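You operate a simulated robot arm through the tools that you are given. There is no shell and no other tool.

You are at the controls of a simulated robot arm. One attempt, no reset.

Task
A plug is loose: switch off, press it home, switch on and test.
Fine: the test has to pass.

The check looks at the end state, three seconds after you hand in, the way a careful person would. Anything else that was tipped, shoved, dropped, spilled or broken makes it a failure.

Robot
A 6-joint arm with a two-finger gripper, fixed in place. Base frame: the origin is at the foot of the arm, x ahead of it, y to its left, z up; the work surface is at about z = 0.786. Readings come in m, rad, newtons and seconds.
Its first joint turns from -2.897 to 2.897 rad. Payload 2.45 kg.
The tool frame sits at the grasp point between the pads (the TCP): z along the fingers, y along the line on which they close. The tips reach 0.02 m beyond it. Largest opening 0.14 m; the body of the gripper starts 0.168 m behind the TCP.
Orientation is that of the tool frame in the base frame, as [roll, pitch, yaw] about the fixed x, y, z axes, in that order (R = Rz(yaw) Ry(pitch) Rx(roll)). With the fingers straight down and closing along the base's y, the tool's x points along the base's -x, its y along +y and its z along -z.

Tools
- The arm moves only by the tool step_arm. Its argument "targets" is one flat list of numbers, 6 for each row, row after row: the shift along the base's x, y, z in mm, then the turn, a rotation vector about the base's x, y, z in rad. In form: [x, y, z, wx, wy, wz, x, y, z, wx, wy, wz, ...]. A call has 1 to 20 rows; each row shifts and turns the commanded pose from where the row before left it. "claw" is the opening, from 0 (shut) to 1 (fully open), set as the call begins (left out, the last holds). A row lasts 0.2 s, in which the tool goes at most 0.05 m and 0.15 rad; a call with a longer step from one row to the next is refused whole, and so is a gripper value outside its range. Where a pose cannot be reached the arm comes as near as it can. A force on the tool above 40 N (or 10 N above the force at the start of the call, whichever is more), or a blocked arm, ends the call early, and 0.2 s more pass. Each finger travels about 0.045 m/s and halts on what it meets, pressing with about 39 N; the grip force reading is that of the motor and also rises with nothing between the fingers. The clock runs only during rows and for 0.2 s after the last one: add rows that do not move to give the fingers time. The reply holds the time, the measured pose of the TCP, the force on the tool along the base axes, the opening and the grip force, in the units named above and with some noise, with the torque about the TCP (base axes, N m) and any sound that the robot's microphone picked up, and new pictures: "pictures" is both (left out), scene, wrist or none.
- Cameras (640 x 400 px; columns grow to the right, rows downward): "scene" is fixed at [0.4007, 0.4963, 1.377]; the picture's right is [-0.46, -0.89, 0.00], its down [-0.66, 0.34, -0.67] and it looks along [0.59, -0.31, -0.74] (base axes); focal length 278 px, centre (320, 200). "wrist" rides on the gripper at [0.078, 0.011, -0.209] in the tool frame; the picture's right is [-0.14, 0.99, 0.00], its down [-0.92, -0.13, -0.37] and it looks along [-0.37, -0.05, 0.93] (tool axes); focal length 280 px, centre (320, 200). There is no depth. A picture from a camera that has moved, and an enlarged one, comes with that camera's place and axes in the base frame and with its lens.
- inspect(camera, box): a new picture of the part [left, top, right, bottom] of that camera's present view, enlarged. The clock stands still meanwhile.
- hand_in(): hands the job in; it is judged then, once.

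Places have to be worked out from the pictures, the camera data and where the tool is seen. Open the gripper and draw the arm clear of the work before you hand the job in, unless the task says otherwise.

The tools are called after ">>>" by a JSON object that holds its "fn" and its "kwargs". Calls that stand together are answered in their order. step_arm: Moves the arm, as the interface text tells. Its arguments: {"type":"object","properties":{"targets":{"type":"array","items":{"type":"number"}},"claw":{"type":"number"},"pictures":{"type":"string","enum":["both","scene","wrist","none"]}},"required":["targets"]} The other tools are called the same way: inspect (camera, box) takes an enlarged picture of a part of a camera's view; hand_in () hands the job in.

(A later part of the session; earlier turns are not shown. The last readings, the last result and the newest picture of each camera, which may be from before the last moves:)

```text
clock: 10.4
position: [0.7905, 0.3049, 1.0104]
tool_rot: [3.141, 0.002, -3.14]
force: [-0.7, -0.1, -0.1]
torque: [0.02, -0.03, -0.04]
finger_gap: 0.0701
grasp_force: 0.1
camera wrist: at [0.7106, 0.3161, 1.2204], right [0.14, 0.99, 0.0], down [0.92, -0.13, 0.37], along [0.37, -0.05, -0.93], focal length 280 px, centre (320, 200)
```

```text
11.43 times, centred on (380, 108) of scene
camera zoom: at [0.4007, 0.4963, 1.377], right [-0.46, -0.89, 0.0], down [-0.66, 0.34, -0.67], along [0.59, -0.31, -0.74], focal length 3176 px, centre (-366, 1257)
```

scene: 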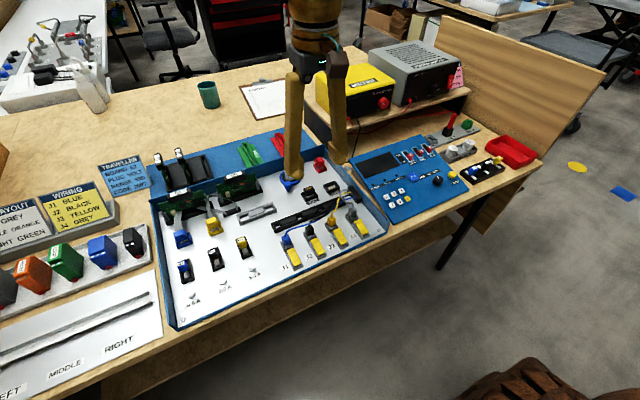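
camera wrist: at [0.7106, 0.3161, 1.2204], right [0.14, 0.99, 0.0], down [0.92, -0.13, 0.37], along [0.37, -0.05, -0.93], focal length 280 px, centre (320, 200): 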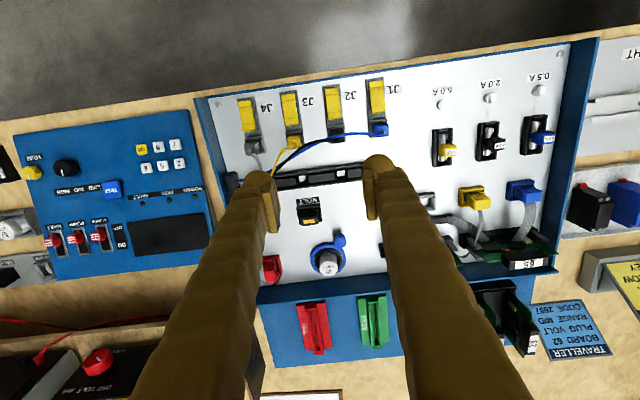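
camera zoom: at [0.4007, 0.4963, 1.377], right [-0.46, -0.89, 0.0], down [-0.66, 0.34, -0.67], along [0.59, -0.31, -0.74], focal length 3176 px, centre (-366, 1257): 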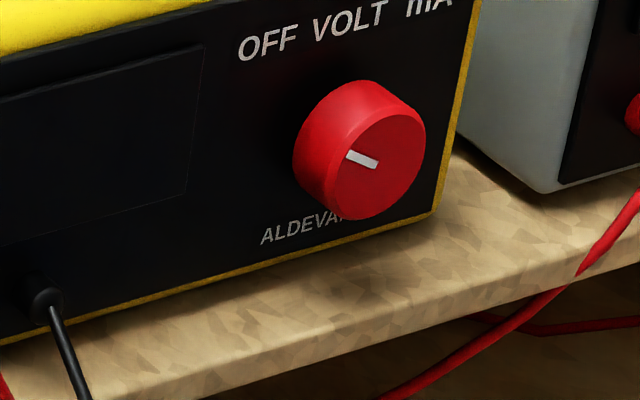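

The yellow ribbon plug shows clearly more grey stub (about 36 px vs 22 px for blue and red). Before deciding I compare the four J plugs at the same zoom.

>>> {"fn": "inspect", "kwargs": {"camera": "scene", "box": [267, 228, 307, 253]}}

>>> {"fn": "inspect", "kwargs": {"camera": "scene", "box": [292, 218, 332, 243]}}

>>> {"fn": "inspect", "kwargs": {"camera": "scene", "box": [313, 210, 353, 235]}}

>>> {"fn": "inspect", "kwargs": {"camera": "scene", "box": [333, 200, 373, 225]}}

>>> {"fn": "inspect", "kwargs": {"camera": "wrist", "box": [235, 115, 315, 165]}}

>>> {"fn": "inspect", "kwargs": {"camera": "wrist", "box": [320, 110, 400, 160]}}

```text
16.00 times, centred on (287, 240) of scene
camera zoom: at [0.4007, 0.4963, 1.377], right [-0.46, -0.89, 0.0], down [-0.66, 0.34, -0.67], along [0.59, -0.31, -0.74], focal length 4447 px, centre (848, -448)
```

zoom: 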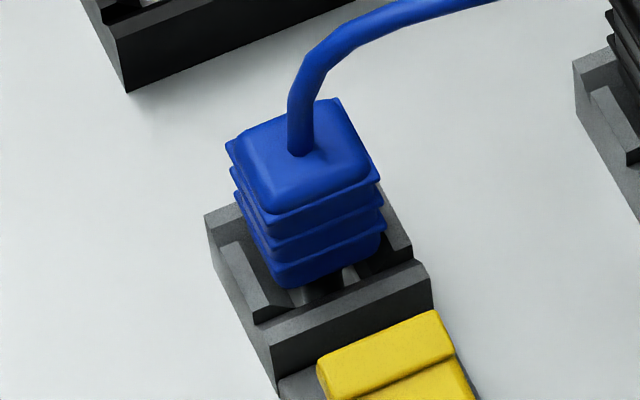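

```text
16.00 times, centred on (312, 230) of scene
camera zoom: at [0.4007, 0.4963, 1.377], right [-0.46, -0.89, 0.0], down [-0.66, 0.34, -0.67], along [0.59, -0.31, -0.74], focal length 4447 px, centre (448, -288)
```

zoom: 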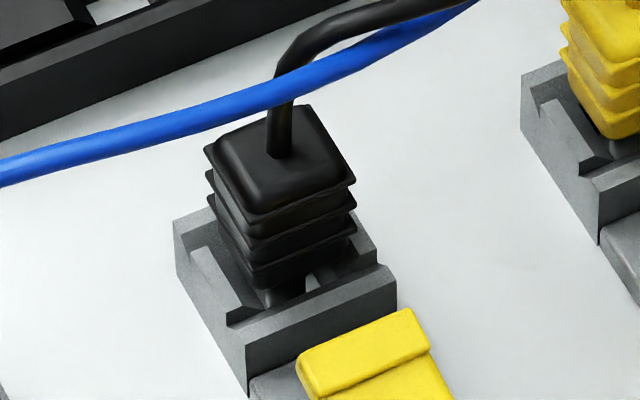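

```text
16.00 times, centred on (333, 222) of scene
camera zoom: at [0.4007, 0.4963, 1.377], right [-0.46, -0.89, 0.0], down [-0.66, 0.34, -0.67], along [0.59, -0.31, -0.74], focal length 4447 px, centre (112, -160)
```

zoom: 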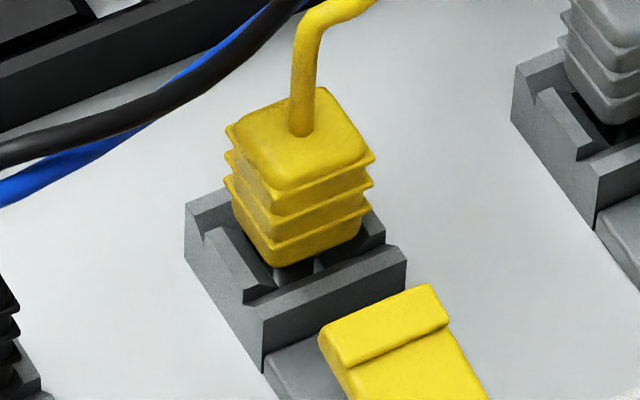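

```text
16.00 times, centred on (353, 212) of scene
camera zoom: at [0.4007, 0.4963, 1.377], right [-0.46, -0.89, 0.0], down [-0.66, 0.34, -0.67], along [0.59, -0.31, -0.74], focal length 4447 px, centre (-208, 0)
```

zoom: 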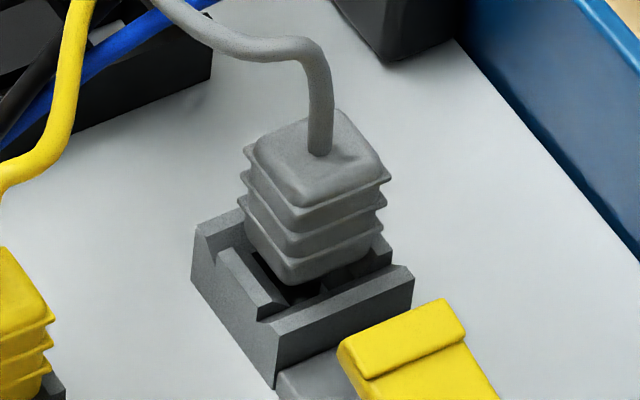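

```text
8.00 times, centred on (275, 140) of wrist
camera zoom: at [0.7106, 0.3161, 1.2204], right [0.14, 0.99, 0.0], down [0.92, -0.13, 0.37], along [0.37, -0.05, -0.93], focal length 2243 px, centre (680, 680)
```

zoom: 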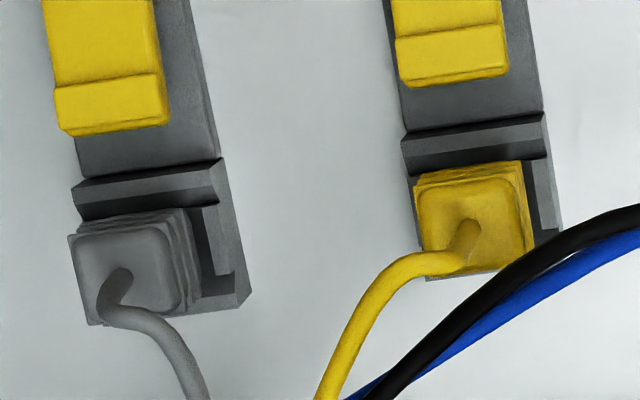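

```text
8.00 times, centred on (360, 135) of wrist
camera zoom: at [0.7106, 0.3161, 1.2204], right [0.14, 0.99, 0.0], down [0.92, -0.13, 0.37], along [0.37, -0.05, -0.93], focal length 2243 px, centre (0, 720)
```

zoom: 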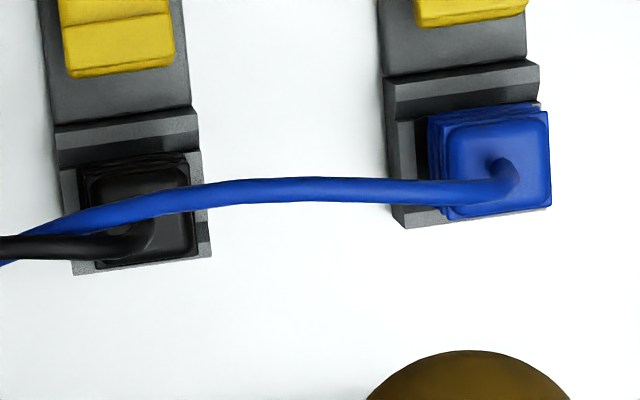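

The four J plugs sit identically, but the yellow ribbon plug's top (≈ (0.911, 0.540, 0.821)) is about 8–10 mm above the blue one's (z ≈ 0.811), so yellow is the loose one. Its radius (1.05 m) needs a tilted tool, so I go above it with 0.45 rad tilt and the fingers shut.

>>> {"fn": "step_arm", "kwargs": {"targets": [18, 33.5, -5, 0, -0.06, 0, 18, 33.5, -5, 0, -0.06, 0, 18, 33.5, -10, 0, -0.065, 0, 18, 33.5, -15, 0, -0.065, 0, 18, 33.5, -15, 0, -0.065, 0, 18, 33.5, -15, 0, -0.065, 0, 18, 33.5, -15, 0, -0.07, 0], "claw": 0}}

```text
clock: 12.0
position: [0.9118, 0.5354, 0.9293]
tool_rot: [3.14, 0.454, 3.141]
force: [0.7, 0.1, 1.1]
torque: [-0.01, 0.03, 0.01]
finger_gap: 0.0
grasp_force: 29.2
camera wrist: at [0.7493, 0.5468, 1.0836], right [0.12, 0.99, 0.06], down [0.67, -0.13, 0.74], along [0.74, -0.05, -0.67], focal length 280 px, centre (320, 200)
```

scene: 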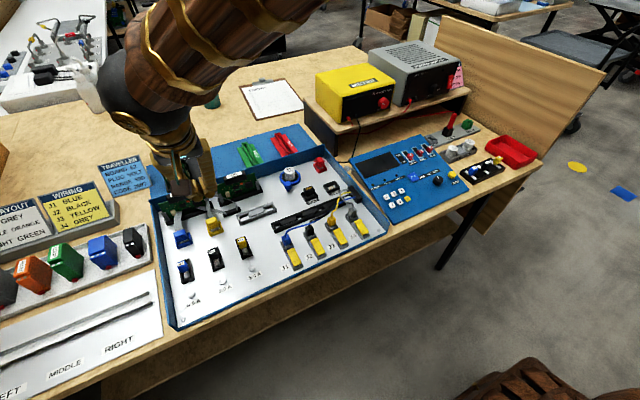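
wrist: 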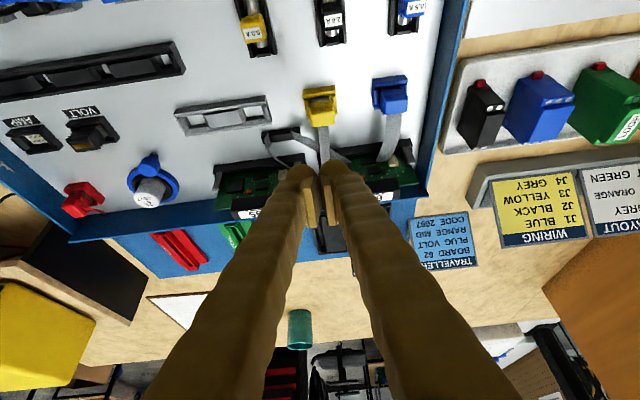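

The yellow plug is visible just beyond (above in the picture) the fingertips. I enlarge to compare yellow and blue from this nearer viewpoint.

>>> {"fn": "inspect", "kwargs": {"camera": "wrist", "box": [280, 60, 430, 170]}}

>>> {"fn": "inspect", "kwargs": {"camera": "wrist", "box": [0, 90, 190, 230]}}

>>> {"fn": "inspect", "kwargs": {"camera": "scene", "box": [150, 170, 250, 250]}}

```text
3.64 times, centred on (355, 115) of wrist
camera zoom: at [0.7493, 0.5468, 1.0836], right [0.12, 0.99, 0.06], down [0.67, -0.13, 0.74], along [0.74, -0.05, -0.67], focal length 1020 px, centre (193, 509)
```

zoom: 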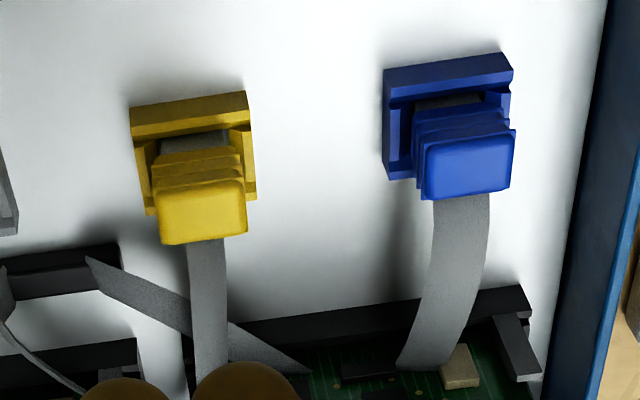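

```text
2.86 times, centred on (95, 160) of wrist
camera zoom: at [0.7493, 0.5468, 1.0836], right [0.12, 0.99, 0.06], down [0.67, -0.13, 0.74], along [0.74, -0.05, -0.67], focal length 801 px, centre (963, 314)
```

zoom: 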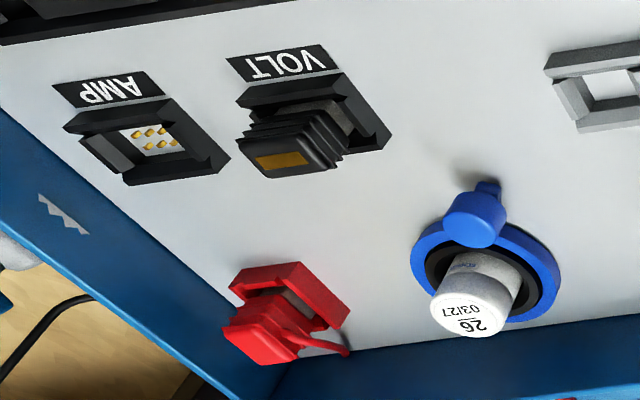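

```text
5.00 times, centred on (200, 210) of scene
camera zoom: at [0.4007, 0.4963, 1.377], right [-0.46, -0.89, 0.0], down [-0.66, 0.34, -0.67], along [0.59, -0.31, -0.74], focal length 1390 px, centre (920, 150)
```

zoom: 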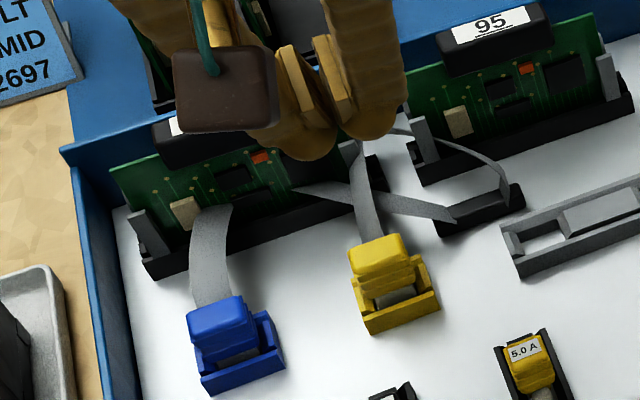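

Yellow clearly shows more stub than blue from here too, and its top computes to about (0.911, 0.542, 0.82). I shift slightly and lower to about 20 mm above it, then check.

>>> {"fn": "step_arm", "kwargs": {"targets": [3, 5, -20, 0, 0, 0, 2, 2, -20, 0, 0, 0, 0, 0, -20, 0, 0, 0, 0, 0, 0, 0, 0, 0]}}

>>> {"fn": "inspect", "kwargs": {"camera": "wrist", "box": [260, 100, 400, 200]}}

>>> {"fn": "inspect", "kwargs": {"camera": "scene", "box": [160, 180, 260, 250]}}

```text
clock: 13.0
position: [0.9194, 0.54, 0.8703]
tool_rot: [3.141, 0.454, 3.141]
force: [0.7, 0.2, 0.6]
torque: [0.02, 0.02, -0.01]
finger_gap: 0.0001
grasp_force: 29.9
camera wrist: at [0.7581, 0.5508, 1.0239], right [0.12, 0.99, 0.06], down [0.67, -0.13, 0.73], along [0.74, -0.05, -0.68], focal length 280 px, centre (320, 200)
```

scene: 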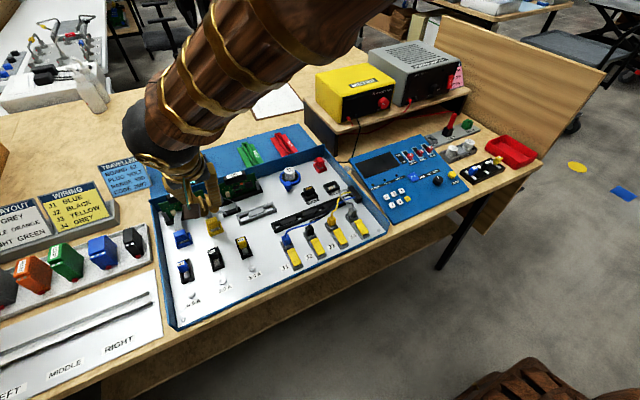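
wrist: 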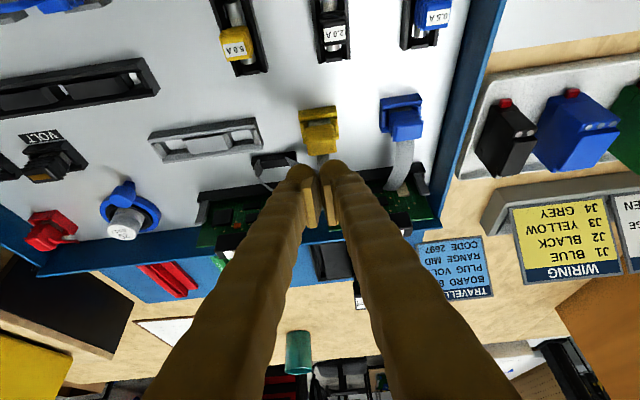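

```text
4.00 times, centred on (330, 150) of wrist
camera zoom: at [0.7581, 0.5508, 1.0239], right [0.12, 0.99, 0.06], down [0.67, -0.13, 0.73], along [0.74, -0.05, -0.68], focal length 1122 px, centre (280, 400)
```

zoom: 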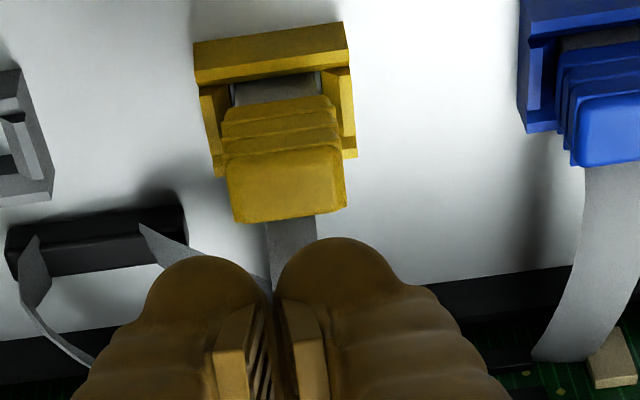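

```text
5.71 times, centred on (210, 215) of scene
camera zoom: at [0.4007, 0.4963, 1.377], right [-0.46, -0.89, 0.0], down [-0.66, 0.34, -0.67], along [0.59, -0.31, -0.74], focal length 1588 px, centre (949, 114)
```

zoom: 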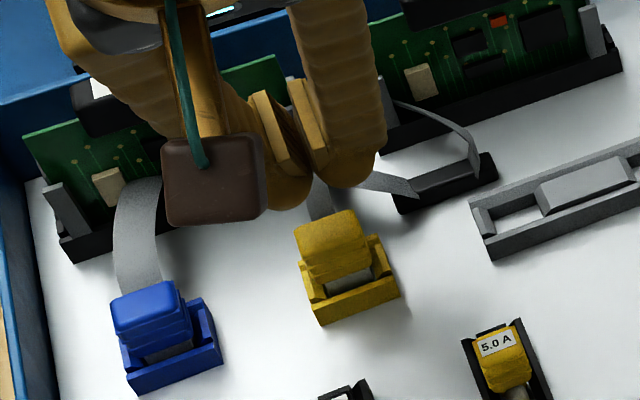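

The tips line up with the plug, about 20–24 mm above it. I descend in small steps until contact, then press.

>>> {"fn": "step_arm", "kwargs": {"targets": [0, 1, -7, 0, 0, 0, 0, 1, -7, 0, 0, 0, 0, 0, -5, 0, 0, 0, 0, 0, -3, 0, 0, 0], "pictures": "wrist"}}

>>> {"fn": "inspect", "kwargs": {"camera": "scene", "box": [160, 180, 260, 250]}}

```text
clock: 14.0
position: [0.9184, 0.5446, 0.8472]
tool_rot: [-3.141, 0.454, -3.141]
force: [-0.5, 0.1, 0.4]
torque: [-0.02, -0.03, 0.0]
finger_gap: 0.0002
grasp_force: 29.1
camera wrist: at [0.7567, 0.556, 1.0013], right [0.12, 0.99, 0.06], down [0.67, -0.13, 0.73], along [0.74, -0.05, -0.68], focal length 280 px, centre (320, 200)
```

wrist: 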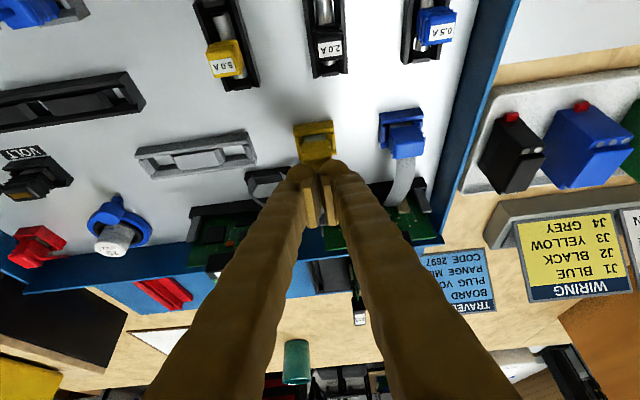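

```text
5.71 times, centred on (210, 215) of scene
camera zoom: at [0.4007, 0.4963, 1.377], right [-0.46, -0.89, 0.0], down [-0.66, 0.34, -0.67], along [0.59, -0.31, -0.74], focal length 1588 px, centre (949, 114)
```

zoom: 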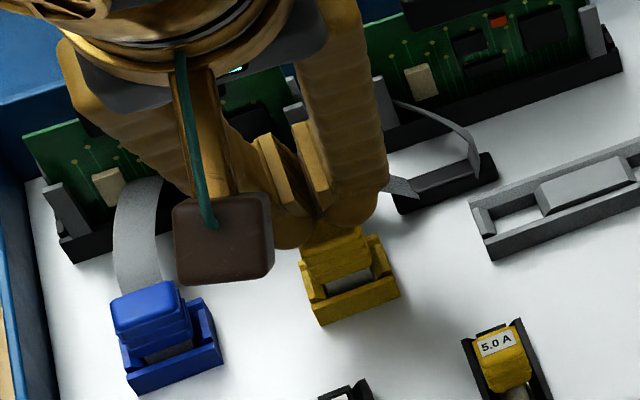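

Nearly in contact. I press down in 3 mm steps, watching the force.

>>> {"fn": "step_arm", "kwargs": {"targets": [0, 0, -3, 0, 0, 0, 0, 0, -3, 0, 0, 0, 0, 0, -2, 0, 0, 0], "pictures": "none"}}

>>> {"fn": "inspect", "kwargs": {"camera": "scene", "box": [160, 190, 240, 250]}}

>>> {"fn": "inspect", "kwargs": {"camera": "wrist", "box": [270, 100, 430, 200]}}

```text
clock: 14.8
position: [0.9194, 0.5446, 0.8376]
tool_rot: [-3.142, 0.455, -3.141]
force: [-0.5, -0.4, 3.7]
torque: [0.02, 0.0, -0.01]
finger_gap: 0.006
grasp_force: 29.2
```

```text
6.67 times, centred on (200, 220) of scene
camera zoom: at [0.4007, 0.4963, 1.377], right [-0.46, -0.89, 0.0], down [-0.66, 0.34, -0.67], along [0.59, -0.31, -0.74], focal length 1853 px, centre (1120, 67)
```

zoom: 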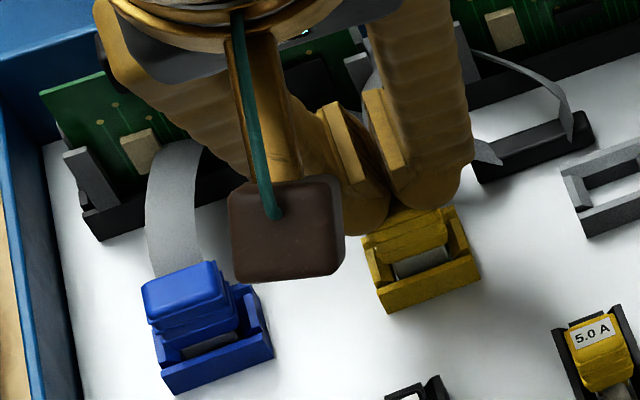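

```text
4.00 times, centred on (350, 150) of wrist
camera zoom: at [0.7572, 0.5554, 0.9933], right [0.12, 0.99, 0.06], down [0.67, -0.13, 0.73], along [0.74, -0.05, -0.68], focal length 1122 px, centre (200, 400)
```

zoom: 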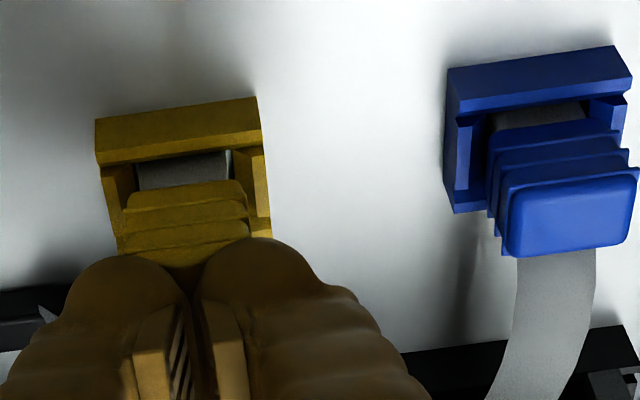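

Contact (3.7 N). I keep pressing in 2 mm steps until it stops.

>>> {"fn": "step_arm", "kwargs": {"targets": [0, 0, -2, 0, 0, 0, 0, 0, -2, 0, 0, 0, 0, 0, -2, 0, 0, 0], "pictures": "none"}}

>>> {"fn": "inspect", "kwargs": {"camera": "scene", "box": [160, 190, 240, 250]}}

```text
clock: 15.6
position: [0.919, 0.5457, 0.835]
tool_rot: [3.141, 0.456, -3.141]
force: [-1.1, -2.1, 25.9]
torque: [-0.07, 0.18, 0.01]
finger_gap: 0.006
grasp_force: 29.5
```

```text
6.67 times, centred on (200, 220) of scene
camera zoom: at [0.4007, 0.4963, 1.377], right [-0.46, -0.89, 0.0], down [-0.66, 0.34, -0.67], along [0.59, -0.31, -0.74], focal length 1853 px, centre (1120, 67)
```

zoom: 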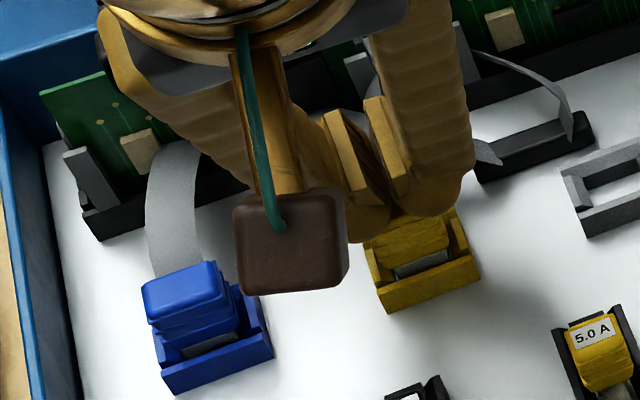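

25.9 N with little travel; the stub looks shorter. I press a little further and then hold to make sure it is fully home.

>>> {"fn": "step_arm", "kwargs": {"targets": [0, 0, -1.5, 0, 0, 0, 0, 0, -1.5, 0, 0, 0, 0, 0, -1.5, 0, 0, 0, 0, 0, 0, 0, 0, 0], "pictures": "none"}}

>>> {"fn": "inspect", "kwargs": {"camera": "scene", "box": [160, 190, 240, 250]}}

>>> {"fn": "inspect", "kwargs": {"camera": "wrist", "box": [270, 100, 430, 200]}}

```text
clock: 16.0
position: [0.9212, 0.5451, 0.8348]
tool_rot: [3.139, 0.458, 3.141]
force: [-1.5, -2.4, 12.0]
torque: [-0.1, 0.1, 0.02]
finger_gap: 0.0058
grasp_force: 29.3
stopped in row 2: the force on the tool passed its limit at 42 N (the readings are from after the stop); the commanded pose is now the measured one
```

```text
6.67 times, centred on (200, 220) of scene
camera zoom: at [0.4007, 0.4963, 1.377], right [-0.46, -0.89, 0.0], down [-0.66, 0.34, -0.67], along [0.59, -0.31, -0.74], focal length 1853 px, centre (1120, 67)
```

zoom: 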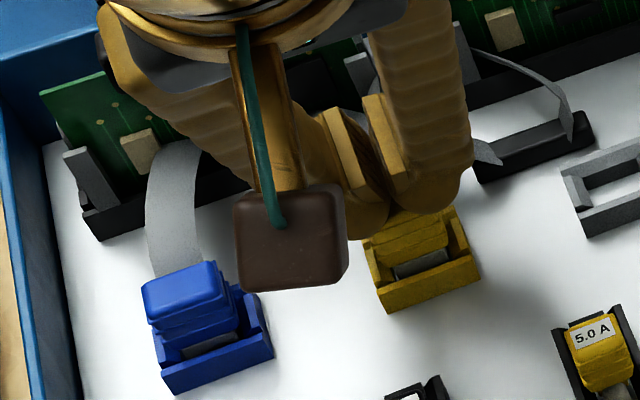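

```text
4.00 times, centred on (350, 150) of wrist
camera zoom: at [0.7579, 0.5557, 0.989], right [0.12, 0.99, 0.06], down [0.66, -0.13, 0.74], along [0.74, -0.05, -0.67], focal length 1122 px, centre (200, 400)
```

zoom: 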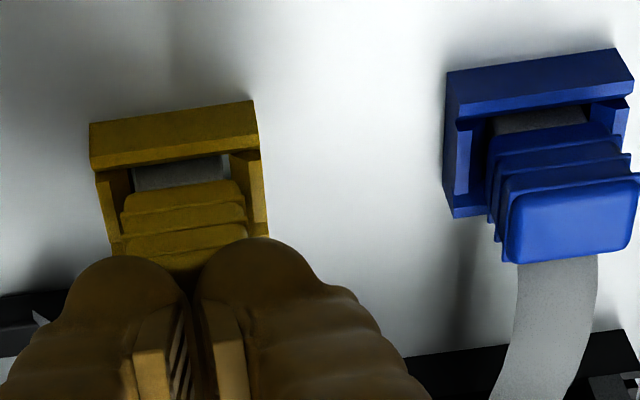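

A hard stop at 42 N. I back off upward and compare the yellow plug with the blue one from the scene camera.

>>> {"fn": "step_arm", "kwargs": {"targets": [0, 0, 10, 0, 0, 0, -5, 0, 30, 0, 0, 0, -10, -10, 40, 0, 0, 0, -20, -20, 35, 0, 0, 0, -20, -30, 30, 0, 0.05, 0], "pictures": "scene"}}

>>> {"fn": "inspect", "kwargs": {"camera": "scene", "box": [195, 212, 235, 237]}}

>>> {"fn": "inspect", "kwargs": {"camera": "scene", "box": [170, 225, 210, 250]}}

>>> {"fn": "inspect", "kwargs": {"camera": "wrist", "box": [270, 50, 450, 170]}}

```text
clock: 17.2
position: [0.8656, 0.4819, 0.9777]
tool_rot: [3.139, 0.407, 3.141]
force: [-0.5, 0.0, -1.4]
torque: [0.0, 0.01, 0.02]
finger_gap: 0.0001
grasp_force: 29.4
```

scene: 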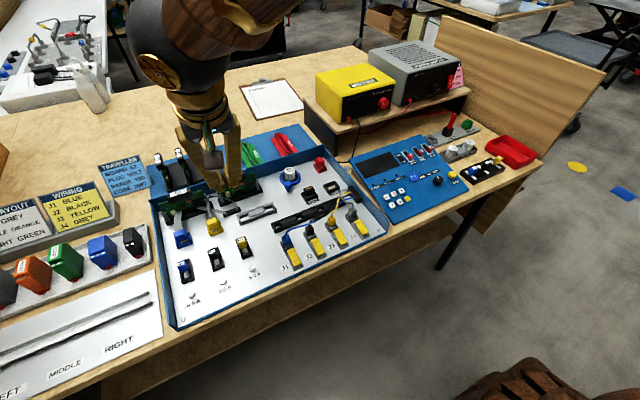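

```text
16.00 times, centred on (215, 224) of scene
camera zoom: at [0.4007, 0.4963, 1.377], right [-0.46, -0.89, 0.0], down [-0.66, 0.34, -0.67], along [0.59, -0.31, -0.74], focal length 4447 px, centre (2000, -192)
```

zoom: 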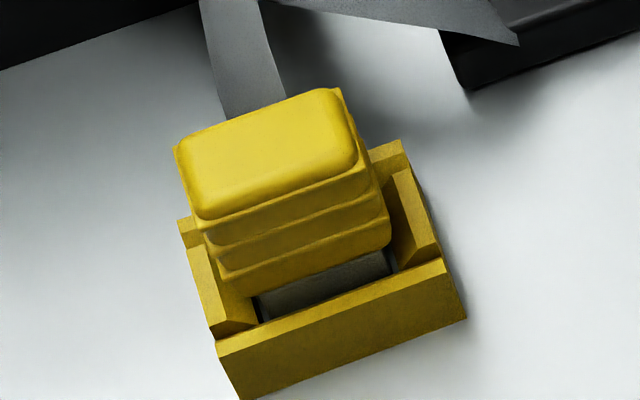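

```text
16.00 times, centred on (190, 238) of scene
camera zoom: at [0.4007, 0.4963, 1.377], right [-0.46, -0.89, 0.0], down [-0.66, 0.34, -0.67], along [0.59, -0.31, -0.74], focal length 4447 px, centre (2400, -400)
```

zoom: 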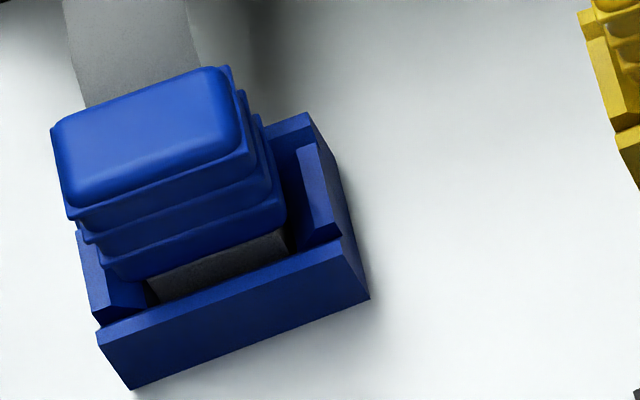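

```text
3.33 times, centred on (360, 110) of wrist
camera zoom: at [0.7109, 0.4935, 1.1404], right [0.13, 0.99, 0.06], down [0.7, -0.13, 0.7], along [0.7, -0.05, -0.71], focal length 935 px, centre (187, 500)
```

zoom: 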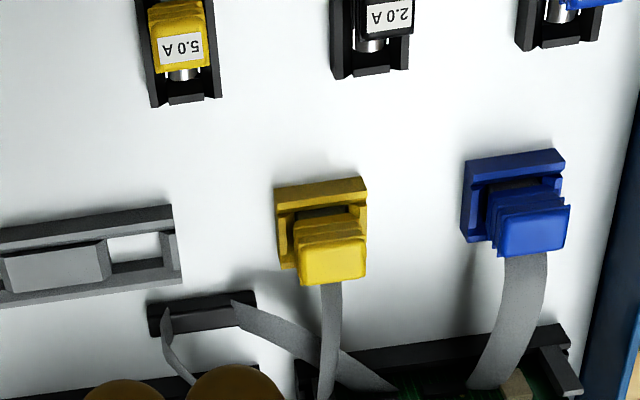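

The yellow plug has gone down about 3 mm and its stub now matches the blue one – it is home. Now back to the supply to switch on; I travel right at safe height with the fingers shut.

>>> {"fn": "step_arm", "kwargs": {"targets": [0, -40, 20, 0, 0, 0, 0, -42, 20, 0, 0, 0, 0, -43, 20, 0, 0, 0, 0, -43, 0, 0, 0, 0, 0, -43, 0, 0, 0, 0, 0, -43, 0, 0, 0, 0, 0, -43, 0, 0, 0, 0, 0, -43, 0, 0, 0, 0, 0, -43, 0, 0, -0.015, 0, 0, -43, 0, 0, -0.015, 0, 0, -43, 0, 0, -0.015, 0, 0, -43, 0, 0, -0.015, 0, 0, -43, 0, 0, -0.015, 0, 0, -43, 0, 0, -0.015, 0, 0, -43, 0, 0, -0.015, 0, 0, -43, 0, 0, -0.015, 0, 0, -43, 0, 0, -0.015, 0, 0, -43, 0, 0, -0.01, 0, 0, -43, 0, 0, 0, 0], "pictures": "both"}}

>>> {"fn": "inspect", "kwargs": {"camera": "scene", "box": [195, 212, 235, 237]}}

```text
clock: 21.2
position: [0.8642, -0.3272, 1.0403]
tool_rot: [3.139, 0.55, -3.141]
force: [-0.1, 0.1, 0.6]
torque: [0.0, -0.03, 0.04]
finger_gap: 0.0001
grasp_force: 29.7
camera wrist: at [0.6881, -0.3169, 1.1775], right [0.12, 0.99, 0.07], down [0.59, -0.13, 0.8], along [0.8, -0.05, -0.6], focal length 280 px, centre (320, 200)
```

scene: 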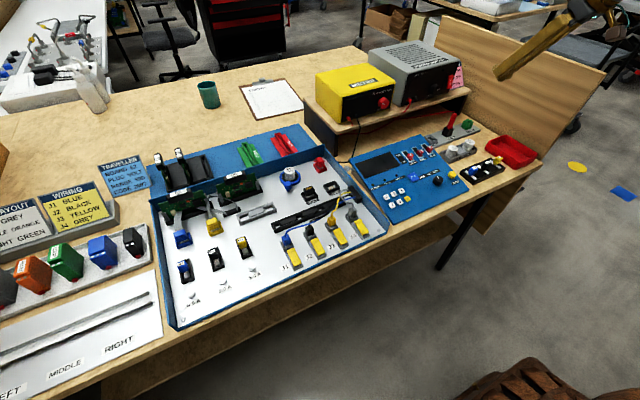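
wrist: 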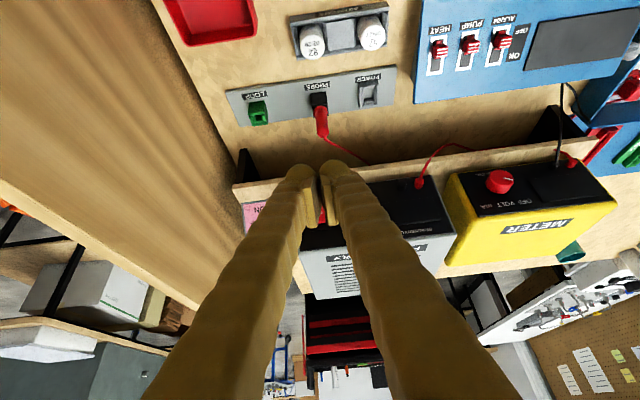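

```text
16.00 times, centred on (215, 224) of scene
camera zoom: at [0.4007, 0.4963, 1.377], right [-0.46, -0.89, 0.0], down [-0.66, 0.34, -0.67], along [0.59, -0.31, -0.74], focal length 4447 px, centre (2000, -192)
```

zoom: 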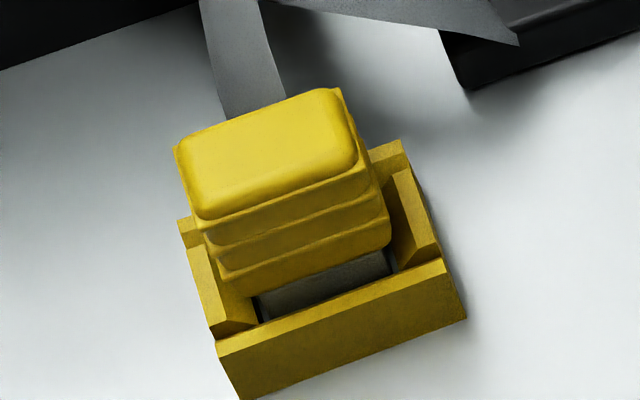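

The plug stays seated. I now move in front of the rocker's ON (lower) end, aiming the tip's leading edge at about z 0.927.

>>> {"fn": "step_arm", "kwargs": {"targets": [24, -3, -20, 0, 0, 0, 24, -3, -20, 0, 0, 0, 24, -3, -21, 0, 0, 0, 24, -3, -21, 0, 0, 0, 25, -3, -22, 0, 0, 0], "pictures": "none"}}

>>> {"fn": "inspect", "kwargs": {"camera": "scene", "box": [420, 50, 500, 100]}}

```text
clock: 22.4
position: [0.9831, -0.3433, 0.9363]
tool_rot: [3.14, 0.551, -3.141]
force: [0.0, -1.1, 0.2]
torque: [0.01, 0.01, 0.01]
finger_gap: 0.0002
grasp_force: 29.7
```

```text
8.00 times, centred on (460, 75) of scene
camera zoom: at [0.4007, 0.4963, 1.377], right [-0.46, -0.89, 0.0], down [-0.66, 0.34, -0.67], along [0.59, -0.31, -0.74], focal length 2223 px, centre (-800, 1200)
```

zoom: 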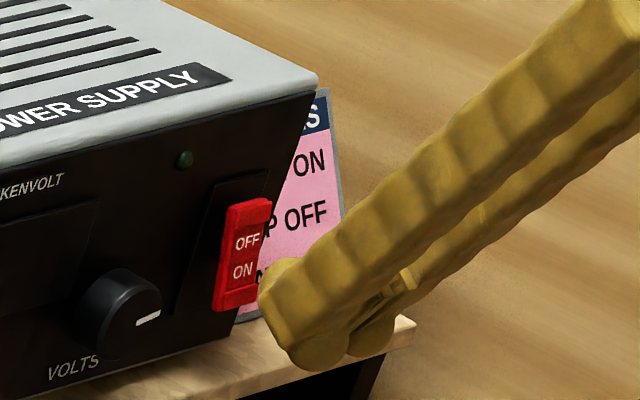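

The tip faces the ON end. I lower 4 mm more for leverage and push in small steps.

>>> {"fn": "step_arm", "kwargs": {"targets": [6, 1, -4, 0, 0, 0, 6, 0, 0, 0, 0, 0, 6, 0, 0, 0, 0, 0, 5, 0, 0, 0, 0, 0], "pictures": "none"}}

>>> {"fn": "inspect", "kwargs": {"camera": "scene", "box": [420, 50, 500, 100]}}

```text
clock: 23.4
position: [1.0085, -0.3413, 0.9314]
tool_rot: [3.139, 0.551, 3.139]
force: [0.2, 0.3, -0.1]
torque: [-0.03, -0.02, -0.04]
finger_gap: 0.0
grasp_force: 29.2
```

```text
8.00 times, centred on (460, 75) of scene
camera zoom: at [0.4007, 0.4963, 1.377], right [-0.46, -0.89, 0.0], down [-0.66, 0.34, -0.67], along [0.59, -0.31, -0.74], focal length 2223 px, centre (-800, 1200)
```

zoom: 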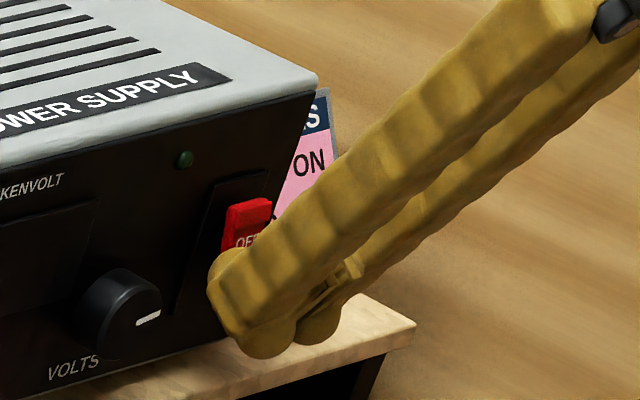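

No force yet, but the tip is just at the ON end. I push a bit further.

>>> {"fn": "step_arm", "kwargs": {"targets": [4, 0, 0, 0, 0, 0, 4, 0, 0, 0, 0, 0], "pictures": "none"}}

>>> {"fn": "inspect", "kwargs": {"camera": "scene", "box": [420, 50, 500, 100]}}

```text
clock: 24.0
position: [1.01, -0.3416, 0.9302]
tool_rot: [3.137, 0.548, 3.141]
force: [-7.3, 0.9, -0.6]
torque: [-0.15, 0.0, -0.03]
finger_gap: 0.0058
grasp_force: 29.1
stopped in row 2: the force on the tool passed its limit at 53 N (the readings are from after the stop); the commanded pose is now the measured one
```

```text
8.00 times, centred on (460, 75) of scene
camera zoom: at [0.4007, 0.4963, 1.377], right [-0.46, -0.89, 0.0], down [-0.66, 0.34, -0.67], along [0.59, -0.31, -0.74], focal length 2223 px, centre (-800, 1200)
```

zoom: 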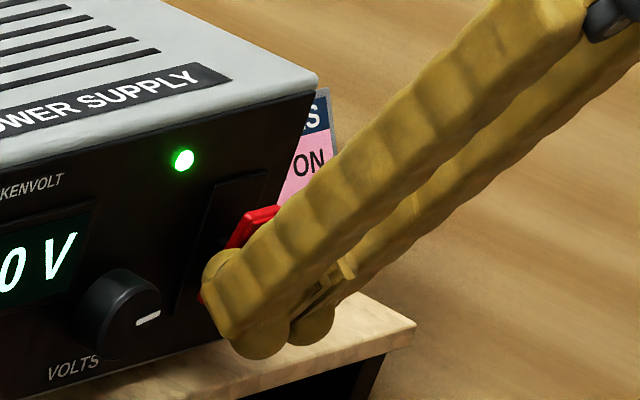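

The supply's light is green and its display is back: it is ON. I back straight out and check that the supply has not moved and what the panel displays.

>>> {"fn": "step_arm", "kwargs": {"targets": [-15, 0, 0, 0, 0, 0, -30, 0, 5, 0, 0, 0, -30, 10, 25, 0, 0, 0, -25, 20, 25, 0, 0.05, 0, -25, 30, 20, 0, 0.1, 0]}}

>>> {"fn": "inspect", "kwargs": {"camera": "scene", "box": [300, 40, 480, 150]}}

>>> {"fn": "inspect", "kwargs": {"camera": "scene", "box": [340, 110, 480, 210]}}

>>> {"fn": "inspect", "kwargs": {"camera": "wrist", "box": [380, 0, 640, 120]}}

```text
clock: 25.2
position: [0.8852, -0.2804, 1.0056]
tool_rot: [3.137, 0.397, 3.14]
force: [-1.0, 0.6, -0.7]
torque: [0.03, -0.02, 0.02]
finger_gap: 0.0002
grasp_force: 29.1
camera wrist: at [0.7327, -0.2703, 1.1695], right [0.13, 0.99, 0.06], down [0.71, -0.13, 0.69], along [0.7, -0.05, -0.72], focal length 280 px, centre (320, 200)
```

scene: 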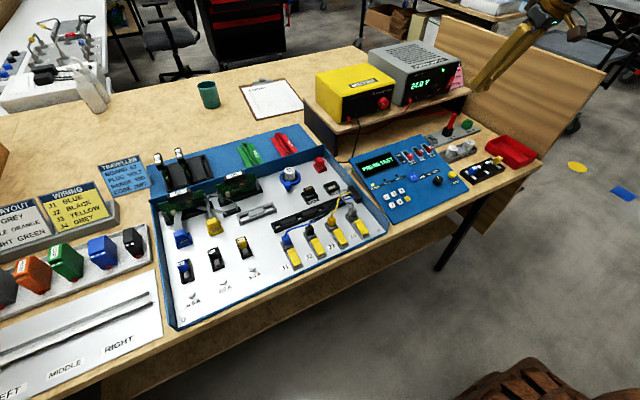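
wrist: 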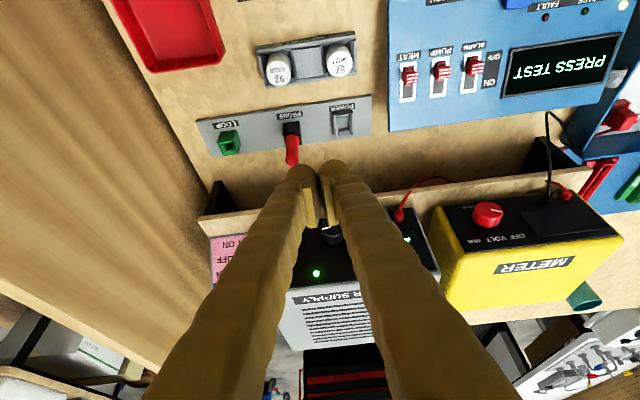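

```text
3.56 times, centred on (390, 95) of scene
camera zoom: at [0.4007, 0.4963, 1.377], right [-0.46, -0.89, 0.0], down [-0.66, 0.34, -0.67], along [0.59, -0.31, -0.74], focal length 988 px, centre (71, 573)
```

zoom: 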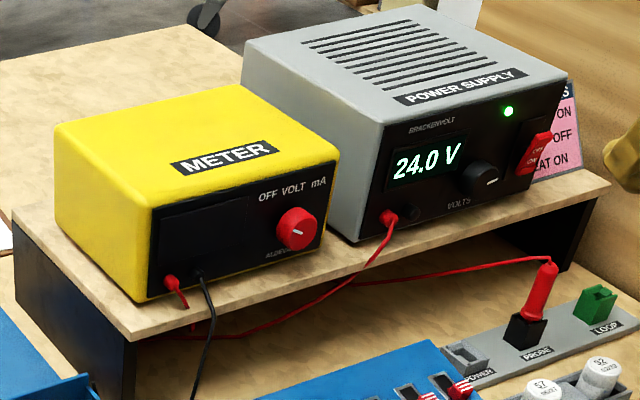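

```text
4.00 times, centred on (410, 160) of scene
camera zoom: at [0.4007, 0.4963, 1.377], right [-0.46, -0.89, 0.0], down [-0.66, 0.34, -0.67], along [0.59, -0.31, -0.74], focal length 1112 px, centre (-40, 360)
```

zoom: 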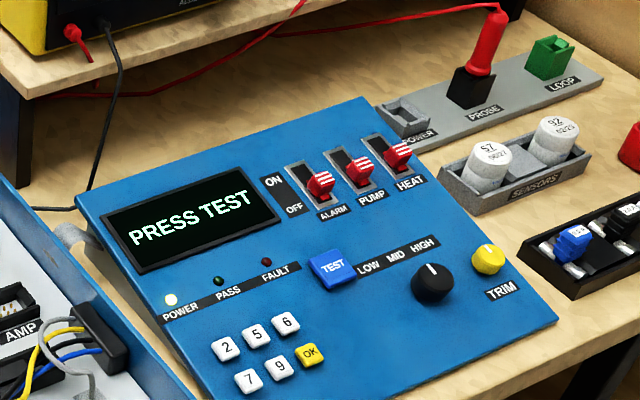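

```text
2.46 times, centred on (510, 60) of wrist
camera zoom: at [0.7327, -0.2703, 1.1695], right [0.13, 0.99, 0.06], down [0.71, -0.13, 0.69], along [0.7, -0.05, -0.72], focal length 690 px, centre (-148, 545)
```

zoom: 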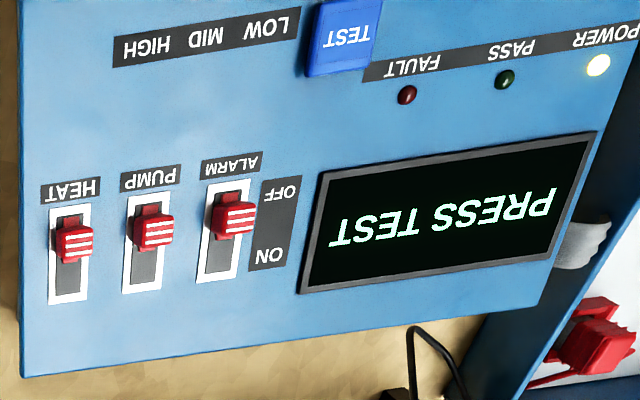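

The panel now shows PRESS TEST and nothing else has moved. TEST triangulates to about (0.818, -0.041, 0.80); I go above it with a slight tilt to look and refine.

>>> {"fn": "step_arm", "kwargs": {"targets": [-10.5, 34.2, -5, 0, 0.021, 0, -10.5, 34.2, -5, 0, 0.021, 0, -10.5, 34.2, -10, 0, 0.021, 0, -10.5, 34.2, -10, 0, 0.021, 0, -10.5, 34.2, -10, 0, 0.021, 0, -10.5, 34.2, -10, 0, 0.021, 0, -10.5, 34.2, -10, 0, 0.021, 0, 0, 0, 0, 0, 0, 0]}}

>>> {"fn": "inspect", "kwargs": {"camera": "wrist", "box": [240, 80, 400, 200]}}

>>> {"fn": "inspect", "kwargs": {"camera": "scene", "box": [360, 120, 480, 210]}}

```text
clock: 27.0
position: [0.8131, -0.0413, 0.9444]
tool_rot: [3.138, 0.248, 3.141]
force: [-0.2, -0.1, -0.2]
torque: [-0.01, 0.05, -0.01]
finger_gap: 0.0002
grasp_force: 29.4
camera wrist: at [0.6853, -0.0305, 1.1287], right [0.13, 0.99, 0.04], down [0.8, -0.13, 0.58], along [0.58, -0.05, -0.81], focal length 280 px, centre (320, 200)
```

scene: 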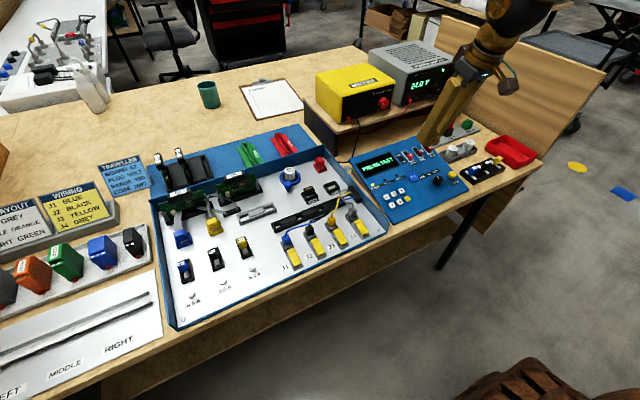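
wrist: 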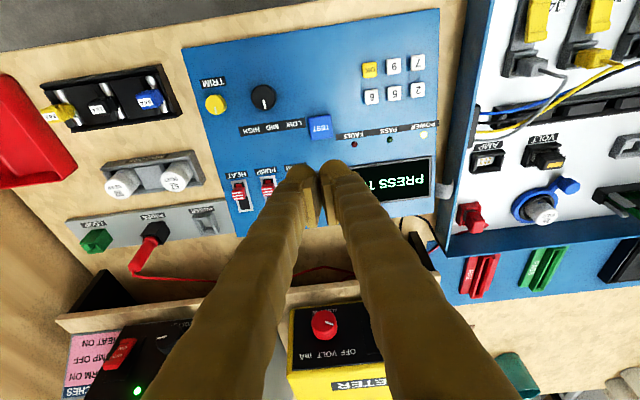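

```text
3.33 times, centred on (320, 140) of wrist
camera zoom: at [0.6853, -0.0305, 1.1287], right [0.13, 0.99, 0.04], down [0.8, -0.13, 0.58], along [0.58, -0.05, -0.81], focal length 935 px, centre (320, 400)
```

zoom: 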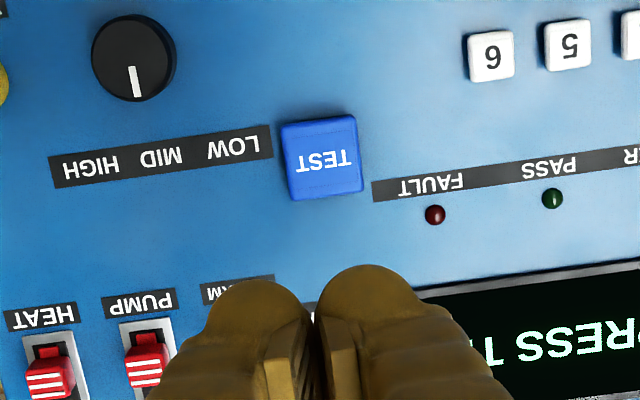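

```text
4.44 times, centred on (420, 165) of scene
camera zoom: at [0.4007, 0.4963, 1.377], right [-0.46, -0.89, 0.0], down [-0.66, 0.34, -0.67], along [0.59, -0.31, -0.74], focal length 1235 px, centre (-124, 356)
```

zoom: 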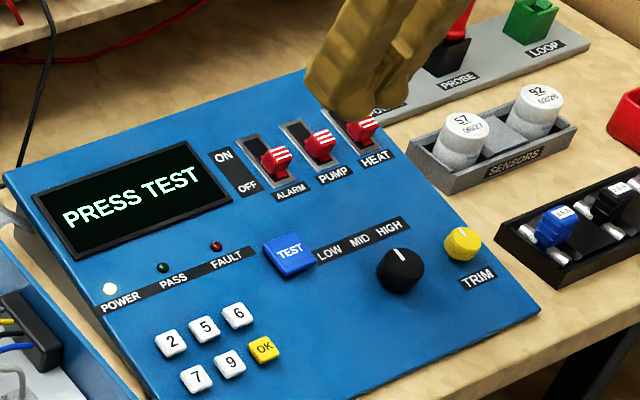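

TEST now computes to about (0.814, -0.036, 0.803). I align over it and descend to about 25 mm above.

>>> {"fn": "step_arm", "kwargs": {"targets": [-3, 3, -30, 0, 0, 0, -3, 2, -30, 0, 0, 0, 0, 0, -25, 0, 0, 0, 0, 0, -10, 0, 0, 0, 0, 0, 0, 0, 0, 0], "pictures": "wrist"}}

>>> {"fn": "inspect", "kwargs": {"camera": "wrist", "box": [240, 100, 400, 200]}}

>>> {"fn": "inspect", "kwargs": {"camera": "scene", "box": [360, 120, 480, 210]}}

```text
clock: 28.2
position: [0.8072, -0.0381, 0.8489]
tool_rot: [3.139, 0.25, 3.14]
force: [-1.7, -0.7, -0.1]
torque: [-0.02, 0.0, 0.03]
finger_gap: 0.0
grasp_force: 29.2
camera wrist: at [0.6794, -0.0273, 1.0331], right [0.13, 0.99, 0.04], down [0.8, -0.13, 0.59], along [0.58, -0.05, -0.81], focal length 280 px, centre (320, 200)
```

wrist: 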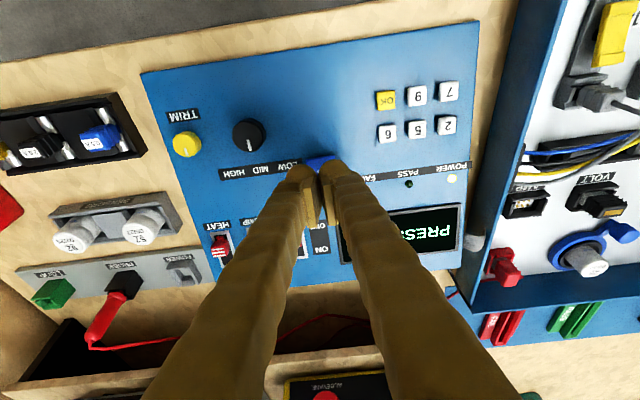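

```text
4.00 times, centred on (320, 150) of wrist
camera zoom: at [0.6794, -0.0273, 1.0331], right [0.13, 0.99, 0.04], down [0.8, -0.13, 0.59], along [0.58, -0.05, -0.81], focal length 1122 px, centre (320, 400)
```

zoom: 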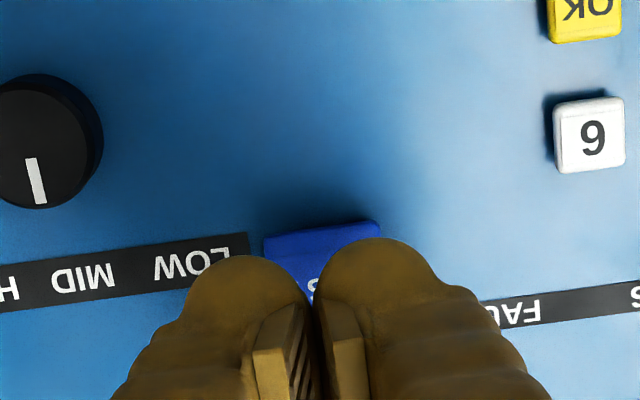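

```text
4.44 times, centred on (420, 165) of scene
camera zoom: at [0.4007, 0.4963, 1.377], right [-0.46, -0.89, 0.0], down [-0.66, 0.34, -0.67], along [0.59, -0.31, -0.74], focal length 1235 px, centre (-124, 356)
```

zoom: 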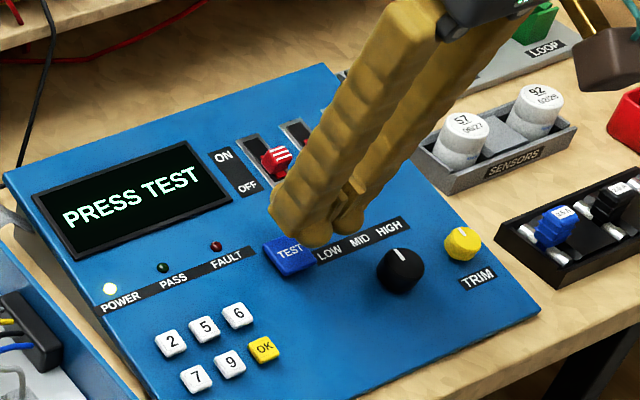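

Aligned within a few millimetres. I shift 3 mm toward +y and descend in small steps to press the button.

>>> {"fn": "step_arm", "kwargs": {"targets": [0, 2, -6, 0, 0, 0, 0, 1, -6, 0, 0, 0, 0, 0, -5, 0, 0, 0, 0, 0, -3, 0, 0, 0], "pictures": "none"}}

>>> {"fn": "inspect", "kwargs": {"camera": "scene", "box": [360, 120, 480, 210]}}

```text
clock: 29.2
position: [0.8057, -0.0356, 0.8306]
tool_rot: [3.139, 0.251, 3.141]
force: [-0.2, 0.1, -0.8]
torque: [0.03, -0.01, 0.03]
finger_gap: 0.0001
grasp_force: 29.5
```

```text
4.44 times, centred on (420, 165) of scene
camera zoom: at [0.4007, 0.4963, 1.377], right [-0.46, -0.89, 0.0], down [-0.66, 0.34, -0.67], along [0.59, -0.31, -0.74], focal length 1235 px, centre (-124, 356)
```

zoom: 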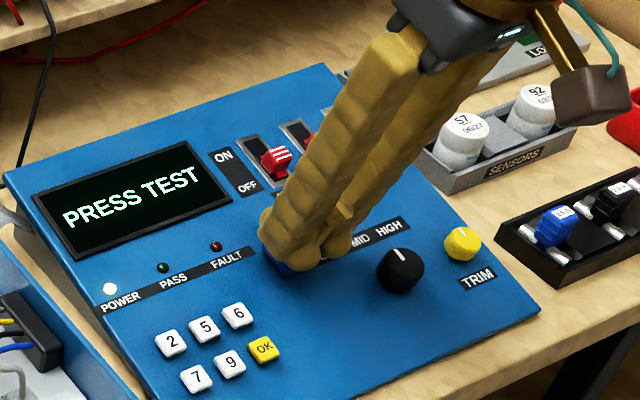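

No contact yet; I continue in 2 mm steps.

>>> {"fn": "step_arm", "kwargs": {"targets": [0, 0, -2, 0, 0, 0, 0, 0, -2, 0, 0, 0, 0, 0, -2, 0, 0, 0], "pictures": "none"}}

>>> {"fn": "inspect", "kwargs": {"camera": "scene", "box": [360, 120, 480, 210]}}

```text
clock: 30.0
position: [0.8077, -0.035, 0.8234]
tool_rot: [3.138, 0.251, -3.141]
force: [0.6, -0.8, -0.5]
torque: [-0.03, -0.01, -0.02]
finger_gap: 0.0
grasp_force: 29.8
```

```text
4.44 times, centred on (420, 165) of scene
camera zoom: at [0.4007, 0.4963, 1.377], right [-0.46, -0.89, 0.0], down [-0.66, 0.34, -0.67], along [0.59, -0.31, -0.74], focal length 1235 px, centre (-124, 356)
```

zoom: 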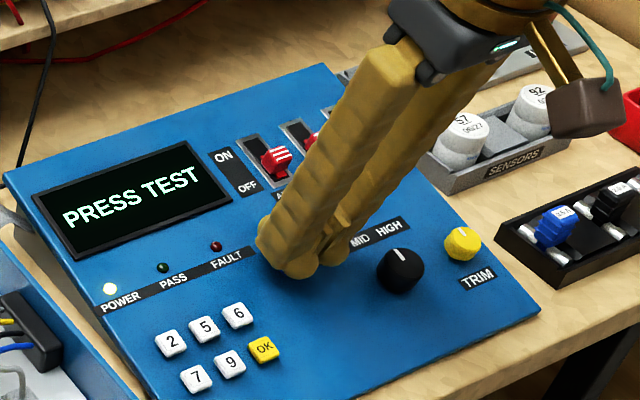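

The tips are about at the button; still no force. I continue in 1.5–2 mm steps.

>>> {"fn": "step_arm", "kwargs": {"targets": [0, 0, -2, 0, 0, 0, 0, 0, -2, 0, 0, 0, 0, 0, -1.5, 0, 0, 0], "pictures": "none"}}

>>> {"fn": "inspect", "kwargs": {"camera": "scene", "box": [360, 120, 480, 210]}}

```text
clock: 30.8
position: [0.8075, -0.0339, 0.8178]
tool_rot: [3.137, 0.251, -3.141]
force: [0.5, -0.3, 0.4]
torque: [-0.01, 0.01, -0.02]
finger_gap: 0.0001
grasp_force: 29.6
```

```text
4.44 times, centred on (420, 165) of scene
camera zoom: at [0.4007, 0.4963, 1.377], right [-0.46, -0.89, 0.0], down [-0.66, 0.34, -0.67], along [0.59, -0.31, -0.74], focal length 1235 px, centre (-124, 356)
```

zoom: 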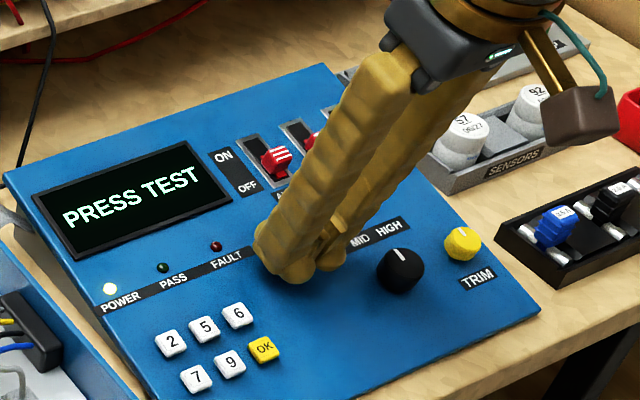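

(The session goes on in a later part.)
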